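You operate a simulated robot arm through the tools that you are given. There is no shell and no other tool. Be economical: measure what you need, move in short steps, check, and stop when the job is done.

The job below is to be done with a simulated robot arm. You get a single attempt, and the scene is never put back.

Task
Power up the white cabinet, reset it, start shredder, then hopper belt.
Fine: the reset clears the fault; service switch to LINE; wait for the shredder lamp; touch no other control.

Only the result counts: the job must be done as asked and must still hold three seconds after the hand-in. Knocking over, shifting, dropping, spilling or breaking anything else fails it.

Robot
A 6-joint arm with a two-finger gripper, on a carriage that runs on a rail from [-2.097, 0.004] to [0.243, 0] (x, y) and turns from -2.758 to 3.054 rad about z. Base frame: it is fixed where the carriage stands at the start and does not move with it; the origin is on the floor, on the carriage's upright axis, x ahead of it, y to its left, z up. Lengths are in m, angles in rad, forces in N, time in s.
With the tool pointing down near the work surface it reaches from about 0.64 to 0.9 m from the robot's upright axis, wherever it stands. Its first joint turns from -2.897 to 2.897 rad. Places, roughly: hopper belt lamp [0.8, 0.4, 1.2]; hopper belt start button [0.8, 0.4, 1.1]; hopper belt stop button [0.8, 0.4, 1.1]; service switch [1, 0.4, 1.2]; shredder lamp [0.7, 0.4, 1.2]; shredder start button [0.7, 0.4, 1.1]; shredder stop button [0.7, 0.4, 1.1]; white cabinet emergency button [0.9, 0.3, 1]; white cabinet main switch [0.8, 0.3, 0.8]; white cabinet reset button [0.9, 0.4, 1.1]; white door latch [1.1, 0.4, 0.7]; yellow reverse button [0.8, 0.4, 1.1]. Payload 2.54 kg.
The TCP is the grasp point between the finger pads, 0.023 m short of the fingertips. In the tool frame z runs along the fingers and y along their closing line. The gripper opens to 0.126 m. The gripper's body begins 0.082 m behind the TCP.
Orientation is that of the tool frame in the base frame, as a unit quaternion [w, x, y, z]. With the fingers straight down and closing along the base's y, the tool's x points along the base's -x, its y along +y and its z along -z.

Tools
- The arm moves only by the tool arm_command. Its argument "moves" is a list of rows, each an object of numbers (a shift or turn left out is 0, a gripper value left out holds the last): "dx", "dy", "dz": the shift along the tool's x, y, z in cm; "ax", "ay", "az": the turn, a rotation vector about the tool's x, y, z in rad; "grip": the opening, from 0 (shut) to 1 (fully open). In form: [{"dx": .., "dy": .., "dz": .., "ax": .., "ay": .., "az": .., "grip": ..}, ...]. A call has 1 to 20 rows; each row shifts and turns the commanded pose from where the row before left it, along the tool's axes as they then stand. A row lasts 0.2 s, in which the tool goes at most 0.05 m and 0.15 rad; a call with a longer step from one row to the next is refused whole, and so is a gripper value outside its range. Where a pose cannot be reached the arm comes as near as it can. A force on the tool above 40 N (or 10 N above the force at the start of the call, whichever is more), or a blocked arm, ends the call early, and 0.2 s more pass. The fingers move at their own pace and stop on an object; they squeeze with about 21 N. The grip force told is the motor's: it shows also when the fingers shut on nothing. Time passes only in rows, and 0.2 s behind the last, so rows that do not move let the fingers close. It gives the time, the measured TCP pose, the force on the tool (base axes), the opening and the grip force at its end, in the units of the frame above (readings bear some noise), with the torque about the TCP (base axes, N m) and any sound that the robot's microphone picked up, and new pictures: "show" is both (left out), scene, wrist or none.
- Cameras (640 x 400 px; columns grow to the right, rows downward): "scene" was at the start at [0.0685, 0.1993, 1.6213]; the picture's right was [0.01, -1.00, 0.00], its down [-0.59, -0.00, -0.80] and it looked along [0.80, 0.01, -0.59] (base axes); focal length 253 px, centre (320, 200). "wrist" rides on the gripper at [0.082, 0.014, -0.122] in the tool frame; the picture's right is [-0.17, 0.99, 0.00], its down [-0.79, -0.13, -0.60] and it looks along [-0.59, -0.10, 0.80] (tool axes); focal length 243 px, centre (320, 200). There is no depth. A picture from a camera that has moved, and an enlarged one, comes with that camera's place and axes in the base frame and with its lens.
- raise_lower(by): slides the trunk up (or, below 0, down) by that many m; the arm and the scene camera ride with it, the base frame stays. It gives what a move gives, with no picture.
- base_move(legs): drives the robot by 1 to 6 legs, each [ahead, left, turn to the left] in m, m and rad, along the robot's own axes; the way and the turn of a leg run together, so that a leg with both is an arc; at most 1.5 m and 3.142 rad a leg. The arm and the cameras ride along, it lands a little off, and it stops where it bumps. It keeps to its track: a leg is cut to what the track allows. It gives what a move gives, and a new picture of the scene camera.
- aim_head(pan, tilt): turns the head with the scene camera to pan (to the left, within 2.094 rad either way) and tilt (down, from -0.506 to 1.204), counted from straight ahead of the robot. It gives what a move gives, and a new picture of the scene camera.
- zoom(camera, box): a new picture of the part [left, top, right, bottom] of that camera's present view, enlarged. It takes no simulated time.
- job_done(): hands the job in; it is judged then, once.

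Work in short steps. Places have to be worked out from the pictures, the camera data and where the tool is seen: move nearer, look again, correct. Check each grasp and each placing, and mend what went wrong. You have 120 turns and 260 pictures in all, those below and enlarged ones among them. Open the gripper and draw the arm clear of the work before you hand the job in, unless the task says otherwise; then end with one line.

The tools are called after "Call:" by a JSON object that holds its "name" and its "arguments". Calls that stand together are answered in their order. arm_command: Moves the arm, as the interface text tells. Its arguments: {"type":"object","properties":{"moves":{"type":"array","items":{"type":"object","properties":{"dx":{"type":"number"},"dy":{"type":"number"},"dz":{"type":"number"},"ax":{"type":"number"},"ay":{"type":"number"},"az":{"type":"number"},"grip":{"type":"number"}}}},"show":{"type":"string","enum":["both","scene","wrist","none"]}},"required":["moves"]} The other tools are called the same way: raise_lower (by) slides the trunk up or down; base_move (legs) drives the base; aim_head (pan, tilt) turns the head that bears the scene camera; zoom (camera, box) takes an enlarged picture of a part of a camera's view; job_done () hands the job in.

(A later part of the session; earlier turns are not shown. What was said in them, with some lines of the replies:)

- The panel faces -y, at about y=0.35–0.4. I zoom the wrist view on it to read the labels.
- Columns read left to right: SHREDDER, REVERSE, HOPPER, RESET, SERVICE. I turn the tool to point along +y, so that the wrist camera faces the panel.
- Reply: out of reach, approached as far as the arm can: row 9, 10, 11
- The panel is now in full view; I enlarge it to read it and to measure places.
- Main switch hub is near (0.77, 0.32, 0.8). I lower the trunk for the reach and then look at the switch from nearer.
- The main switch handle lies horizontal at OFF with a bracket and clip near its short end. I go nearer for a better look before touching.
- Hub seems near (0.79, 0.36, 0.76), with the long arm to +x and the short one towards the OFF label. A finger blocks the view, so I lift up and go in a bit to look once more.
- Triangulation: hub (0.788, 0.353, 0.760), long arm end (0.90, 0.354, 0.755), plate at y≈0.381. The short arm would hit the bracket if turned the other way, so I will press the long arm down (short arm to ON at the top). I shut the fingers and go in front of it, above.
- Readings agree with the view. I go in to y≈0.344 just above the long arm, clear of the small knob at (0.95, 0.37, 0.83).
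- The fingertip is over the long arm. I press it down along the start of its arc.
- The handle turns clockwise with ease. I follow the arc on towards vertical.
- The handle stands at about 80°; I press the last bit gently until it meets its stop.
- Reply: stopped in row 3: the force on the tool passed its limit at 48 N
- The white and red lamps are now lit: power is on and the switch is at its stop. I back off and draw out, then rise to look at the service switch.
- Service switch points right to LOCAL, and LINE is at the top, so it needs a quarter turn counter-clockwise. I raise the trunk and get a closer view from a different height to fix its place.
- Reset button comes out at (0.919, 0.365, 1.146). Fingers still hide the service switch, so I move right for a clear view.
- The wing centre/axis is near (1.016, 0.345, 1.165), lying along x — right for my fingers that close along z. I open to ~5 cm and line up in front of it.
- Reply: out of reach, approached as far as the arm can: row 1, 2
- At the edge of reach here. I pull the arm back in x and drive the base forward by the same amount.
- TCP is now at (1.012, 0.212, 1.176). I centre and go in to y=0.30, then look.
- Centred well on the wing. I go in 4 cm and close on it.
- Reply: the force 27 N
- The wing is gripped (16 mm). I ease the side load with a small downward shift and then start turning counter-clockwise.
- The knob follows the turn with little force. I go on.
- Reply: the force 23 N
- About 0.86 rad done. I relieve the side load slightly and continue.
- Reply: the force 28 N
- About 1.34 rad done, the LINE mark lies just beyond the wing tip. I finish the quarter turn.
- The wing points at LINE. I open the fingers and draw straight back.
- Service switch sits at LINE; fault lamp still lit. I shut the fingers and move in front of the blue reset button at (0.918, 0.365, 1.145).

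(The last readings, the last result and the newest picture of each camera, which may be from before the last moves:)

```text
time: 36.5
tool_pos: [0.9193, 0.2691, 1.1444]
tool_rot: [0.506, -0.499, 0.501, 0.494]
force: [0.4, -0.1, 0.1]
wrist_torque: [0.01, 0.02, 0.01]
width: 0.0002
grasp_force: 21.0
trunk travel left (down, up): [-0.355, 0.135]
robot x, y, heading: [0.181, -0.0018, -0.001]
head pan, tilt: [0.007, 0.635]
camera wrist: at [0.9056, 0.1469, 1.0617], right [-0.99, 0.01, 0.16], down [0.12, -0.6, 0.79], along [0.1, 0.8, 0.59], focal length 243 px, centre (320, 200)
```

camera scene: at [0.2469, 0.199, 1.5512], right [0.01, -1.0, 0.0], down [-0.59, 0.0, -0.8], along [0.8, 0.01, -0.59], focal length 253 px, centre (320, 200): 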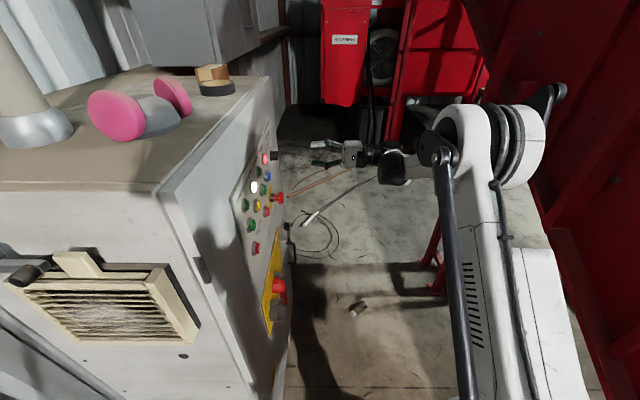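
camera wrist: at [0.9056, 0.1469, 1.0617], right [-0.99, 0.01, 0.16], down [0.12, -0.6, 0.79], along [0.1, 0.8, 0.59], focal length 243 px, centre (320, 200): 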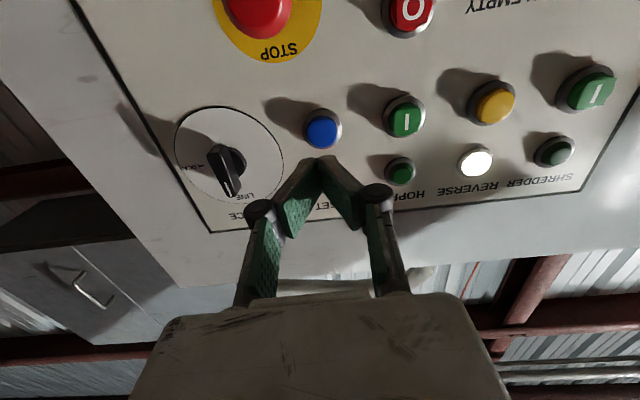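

Aligned. I advance to near the button face, then press in small steps.

Call:
{"name": "arm_command", "arguments": {"moves": [{"dz": 3, "dx": 0.1}, {"dz": 2}, {"dz": 0.7}, {"dz": 0.7}, {"dz": 0.5}, {}], "show": "wrist"}}

```text
time: 37.9
tool_pos: [0.9198, 0.3387, 1.1433]
tool_rot: [0.506, -0.499, 0.501, 0.494]
force: [1.4, -0.4, 0.7]
wrist_torque: [0.02, 0.01, 0.0]
width: 0.0
grasp_force: 21.2
trunk travel left (down, up): [-0.355, 0.135]
robot x, y, heading: [0.1768, -0.0009, 0.005]
head pan, tilt: [0.007, 0.635]
camera wrist: at [0.9062, 0.2162, 1.0602], right [-0.99, 0.01, 0.16], down [0.12, -0.6, 0.79], along [0.1, 0.8, 0.59], focal length 243 px, centre (320, 200)
```

wrist: 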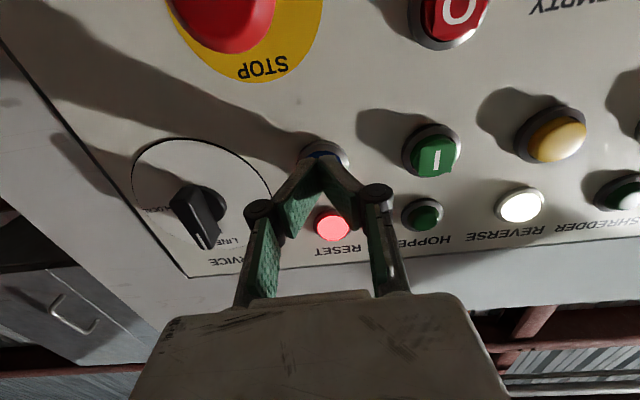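

Almost touching. I press on in 3 mm steps.

Call:
{"name": "arm_command", "arguments": {"moves": [{"dz": 0.3}, {"dz": 0.3}, {"dz": 0.3}, {}], "show": "wrist"}}

```text
time: 38.9
tool_pos: [0.9215, 0.3445, 1.1437]
tool_rot: [0.506, -0.498, 0.502, 0.494]
force: [-1.0, -16.6, -3.8]
wrist_torque: [-0.05, 0.04, 0.09]
width: 0.0059
grasp_force: 28.4
trunk travel left (down, up): [-0.355, 0.135]
robot x, y, heading: [0.1798, 0.0002, -0.001]
head pan, tilt: [0.007, 0.635]
heard: click
camera wrist: at [0.9064, 0.2234, 1.0604], right [-0.99, 0.01, 0.16], down [0.12, -0.6, 0.79], along [0.1, 0.8, 0.59], focal length 243 px, centre (320, 200)
```

wrist: 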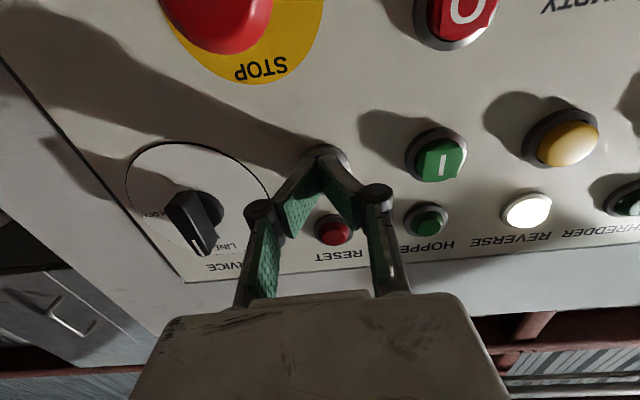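

Click heard and the fault lamp is out: reset done. I draw back and shift the base back for the shredder start at about (0.691, 0.362, 1.144).

Call:
{"name": "arm_command", "arguments": {"moves": [{"dz": -2}, {"dz": -4}, {"dz": -4}, {"dz": -4}, {}], "show": "none"}}

Call:
{"name": "base_move", "arguments": {"legs": [[-0.225, 0, 0]]}}

Call:
{"name": "zoom", "arguments": {"camera": "wrist", "box": [160, 0, 560, 250]}}

```text
time: 40.1
tool_pos: [0.9177, 0.2071, 1.1437]
tool_rot: [0.505, -0.499, 0.501, 0.495]
force: [-0.7, -0.4, 0.4]
wrist_torque: [-0.01, -0.01, 0.02]
width: 0.0
grasp_force: 27.6
trunk travel left (down, up): [-0.355, 0.135]
robot x, y, heading: [0.1782, -0.0003, -0.002]
head pan, tilt: [0.007, 0.635]
```

```text
time: 41.9
tool_pos: [0.6875, 0.2087, 1.1424]
tool_rot: [0.505, -0.499, 0.501, 0.495]
force: [0.0, 0.5, 1.0]
wrist_torque: [-0.02, -0.01, -0.03]
width: 0.0
grasp_force: 28.1
trunk travel left (down, up): [-0.355, 0.135]
robot x, y, heading: [-0.0487, -0.0035, 0.001]
head pan, tilt: [0.007, 0.635]
camera scene: at [0.0172, 0.1994, 1.5513], right [0.01, -1.0, 0.0], down [-0.59, 0.0, -0.81], along [0.81, 0.01, -0.59], focal length 253 px, centre (320, 200)
```

scene: 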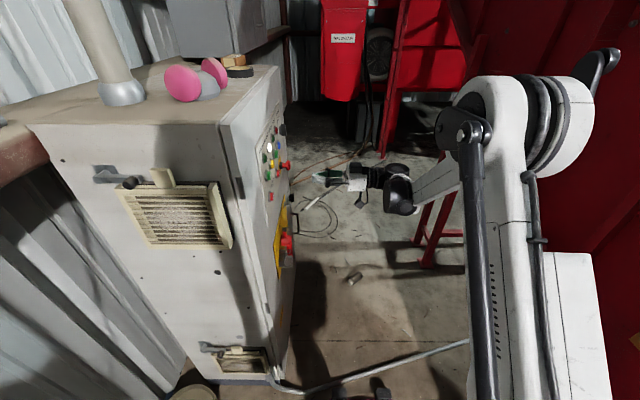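

```text
1.60 times, centred on (360, 125) of wrist
camera zoom: at [0.6737, 0.0867, 1.0606], right [-0.99, 0.01, 0.16], down [0.12, -0.6, 0.79], along [0.1, 0.8, 0.59], focal length 388 px, centre (256, 320)
```

zoom: 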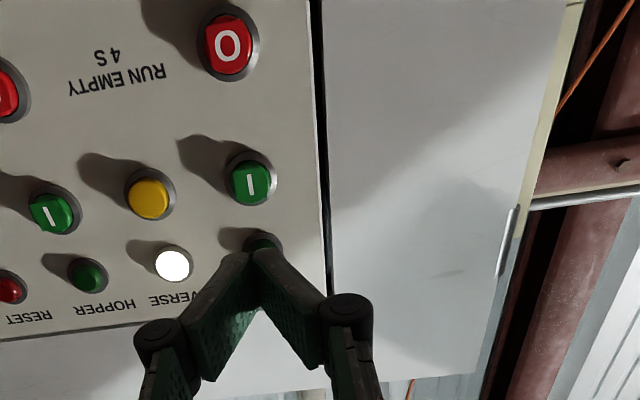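

Shredder start is at (0.693, 0.362, 1.144). I centre and advance to just in front of it, then press.

Call:
{"name": "arm_command", "arguments": {"moves": [{"dy": -0.5, "dz": 3}, {"dz": 4}, {"dz": 3.5}, {"dz": 1.2}, {"dz": 0.6}, {}], "show": "wrist"}}

```text
time: 43.2
tool_pos: [0.695, 0.3333, 1.142]
tool_rot: [0.506, -0.499, 0.501, 0.494]
force: [0.3, -0.6, -0.1]
wrist_torque: [0.0, 0.0, 0.03]
width: 0.0
grasp_force: 28.3
trunk travel left (down, up): [-0.355, 0.135]
robot x, y, heading: [-0.0477, 0.0018, -0.004]
head pan, tilt: [0.007, 0.635]
camera wrist: at [0.6806, 0.2111, 1.0601], right [-0.99, 0.01, 0.16], down [0.12, -0.6, 0.79], along [0.1, 0.8, 0.59], focal length 243 px, centre (320, 200)
```

wrist: 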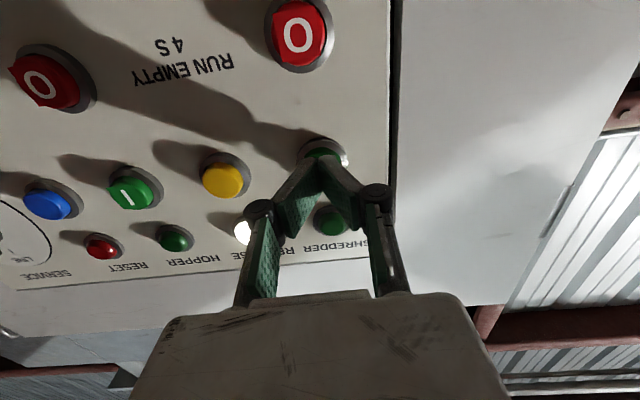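

The tip is on the green button's centre. I press in small steps.

Call:
{"name": "arm_command", "arguments": {"moves": [{"dz": 0.3}, {"dz": 0.3}, {"dz": 0.3}, {"dz": 0.3}, {}], "show": "wrist"}}

```text
time: 44.5
tool_pos: [0.6951, 0.344, 1.143]
tool_rot: [0.506, -0.499, 0.501, 0.494]
force: [-0.2, -4.1, -0.7]
wrist_torque: [-0.03, 0.0, 0.02]
width: 0.006
grasp_force: 28.8
trunk travel left (down, up): [-0.355, 0.135]
robot x, y, heading: [-0.0524, -0.0002, -0.002]
head pan, tilt: [0.007, 0.635]
heard: click
camera wrist: at [0.6811, 0.2215, 1.0608], right [-0.99, 0.01, 0.16], down [0.12, -0.6, 0.79], along [0.1, 0.8, 0.59], focal length 243 px, centre (320, 200)
```

wrist: 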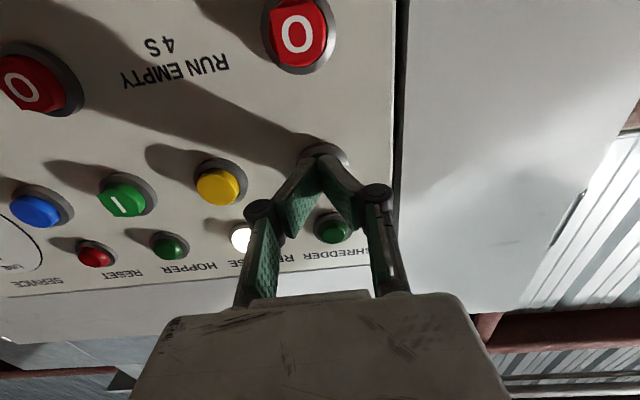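

Click heard; the lamp isn't lit yet. I draw back and line up in front of the hopper start at (0.844, 1.144) while watching the lamp.

Call:
{"name": "arm_command", "arguments": {"moves": [{"dz": -2}, {"dz": -4}, {"dz": -4}, {"dy": -4}, {"dy": -4}, {"dy": -4}, {"dy": -3}, {}], "show": "wrist"}}

```text
time: 46.2
tool_pos: [0.8424, 0.2398, 1.1447]
tool_rot: [0.504, -0.499, 0.501, 0.495]
force: [-0.5, -0.5, -0.1]
wrist_torque: [0.0, 0.03, 0.01]
width: 0.0
grasp_force: 28.6
trunk travel left (down, up): [-0.355, 0.135]
robot x, y, heading: [-0.0525, 0.0018, -0.001]
head pan, tilt: [0.007, 0.635]
camera wrist: at [0.8298, 0.1178, 1.0617], right [-0.99, 0.01, 0.16], down [0.12, -0.6, 0.79], along [0.1, 0.8, 0.59], focal length 243 px, centre (320, 200)
```

wrist: 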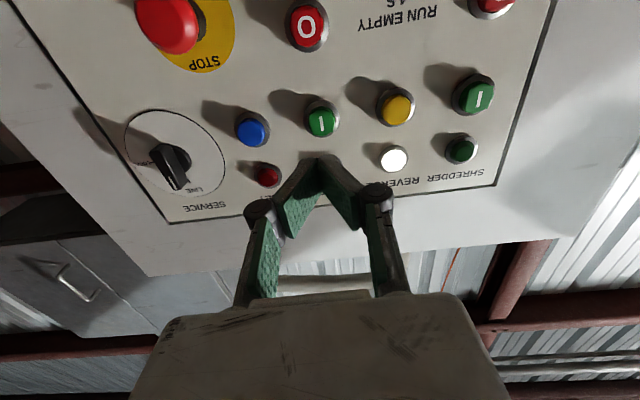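

Aligned with the hopper start. The shredder lamp is still dark, so I wait.

Call:
{"name": "arm_command", "arguments": {"moves": [{"dz": 3}, {"dz": 3}, {"dz": 2}, {}, {}, {}, {}, {}, {}, {}, {}, {}, {}], "show": "wrist"}}

```text
time: 49.0
tool_pos: [0.8454, 0.3213, 1.1434]
tool_rot: [0.506, -0.499, 0.501, 0.494]
force: [0.1, 0.2, 0.8]
wrist_torque: [0.0, -0.04, 0.01]
width: 0.0
grasp_force: 27.9
trunk travel left (down, up): [-0.355, 0.135]
robot x, y, heading: [-0.0544, 0.0026, 0.002]
head pan, tilt: [0.007, 0.635]
camera wrist: at [0.8315, 0.199, 1.0624], right [-0.99, 0.01, 0.16], down [0.12, -0.6, 0.79], along [0.1, 0.8, 0.59], focal length 243 px, centre (320, 200)
```

wrist: 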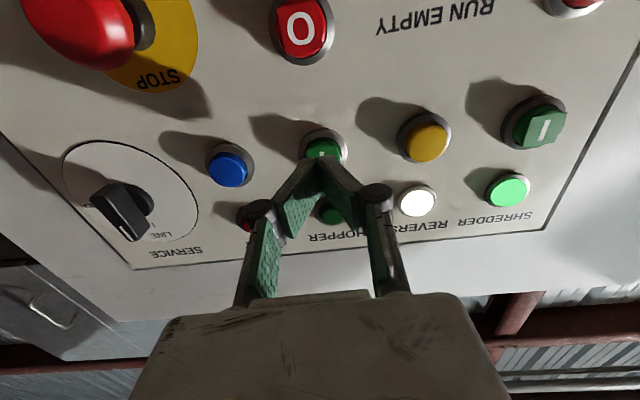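

The shredder lamp is lit (and over 4 s have run). Now I press the hopper belt start.

Call:
{"name": "arm_command", "arguments": {"moves": [{"dz": 1.0}, {"dz": 0.5}, {"dz": 0.3}, {"dz": 0.3}, {"dz": 0.3}, {}], "show": "wrist"}}

```text
time: 50.5
tool_pos: [0.8454, 0.3443, 1.1437]
tool_rot: [0.506, -0.499, 0.501, 0.494]
force: [0.2, -5.9, 0.9]
wrist_torque: [0.02, -0.01, 0.02]
width: 0.006
grasp_force: 28.9
trunk travel left (down, up): [-0.355, 0.135]
robot x, y, heading: [-0.0521, 0.0007, -0.001]
head pan, tilt: [0.007, 0.635]
heard: click
camera wrist: at [0.8313, 0.222, 1.0617], right [-0.99, 0.01, 0.16], down [0.12, -0.6, 0.79], along [0.1, 0.8, 0.59], focal length 243 px, centre (320, 200)
```

wrist: 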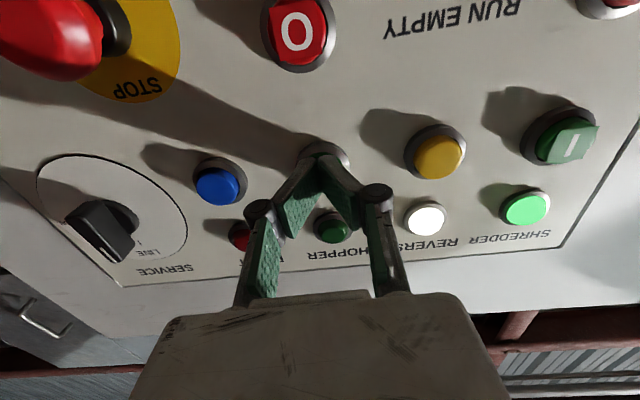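

Click heard. I draw back, open the gripper, and check the lamps.

Call:
{"name": "arm_command", "arguments": {"moves": [{"dz": -2}, {"dz": -4}, {"dz": -4}, {"dz": -4}, {"dz": -4, "grip": 1}, {}, {}, {}, {}, {}, {}, {}, {}]}}

```text
time: 53.2
tool_pos: [0.8414, 0.1661, 1.1434]
tool_rot: [0.505, -0.5, 0.5, 0.494]
force: [-0.2, -0.2, 0.0]
wrist_torque: [0.0, 0.01, -0.01]
width: 0.1261
grasp_force: 0.1
trunk travel left (down, up): [-0.355, 0.135]
robot x, y, heading: [-0.0519, -0.0004, -0.0]
head pan, tilt: [0.007, 0.635]
camera scene: at [0.0173, 0.1994, 1.5513], right [0.01, -1.0, 0.0], down [-0.59, 0.0, -0.8], along [0.8, 0.01, -0.59], focal length 253 px, centre (320, 200)
camera wrist: at [0.8283, 0.0425, 1.061], right [-0.99, 0.01, 0.16], down [0.12, -0.6, 0.79], along [0.1, 0.8, 0.59], focal length 243 px, centre (320, 200)
```

scene: 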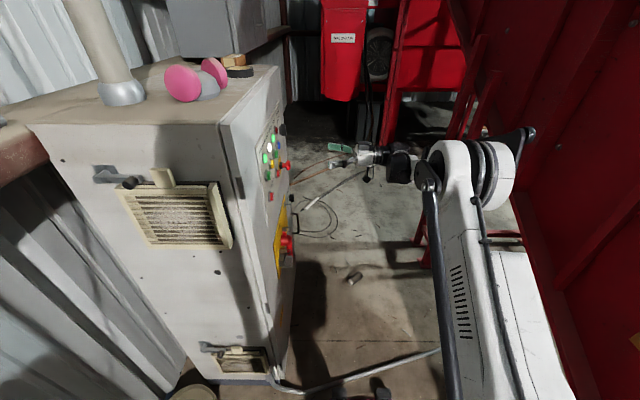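
wrist: 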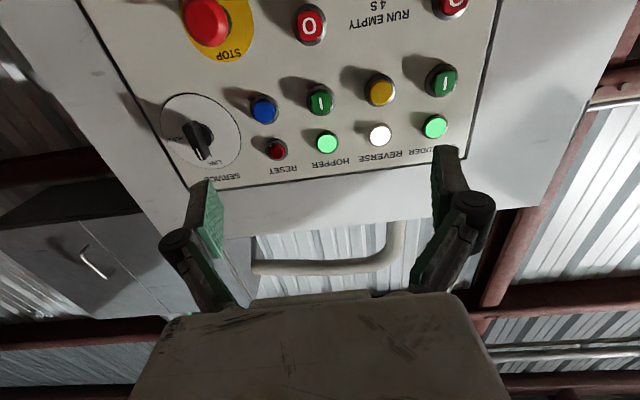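

Both shredder and hopper lamps are lit, the fault lamp is out, and service is on LINE. The arm is clear and the gripper open, so I hand in.

Call:
{"name": "job_done", "arguments": {}}

```text
The job is handed in.
```

The white cabinet is powered up with the service switch on LINE, the fault is reset, and the shredder and then the hopper belt were started. I pressed the belt start only after the shredder lamp lit; both lamps were on when I handed in.
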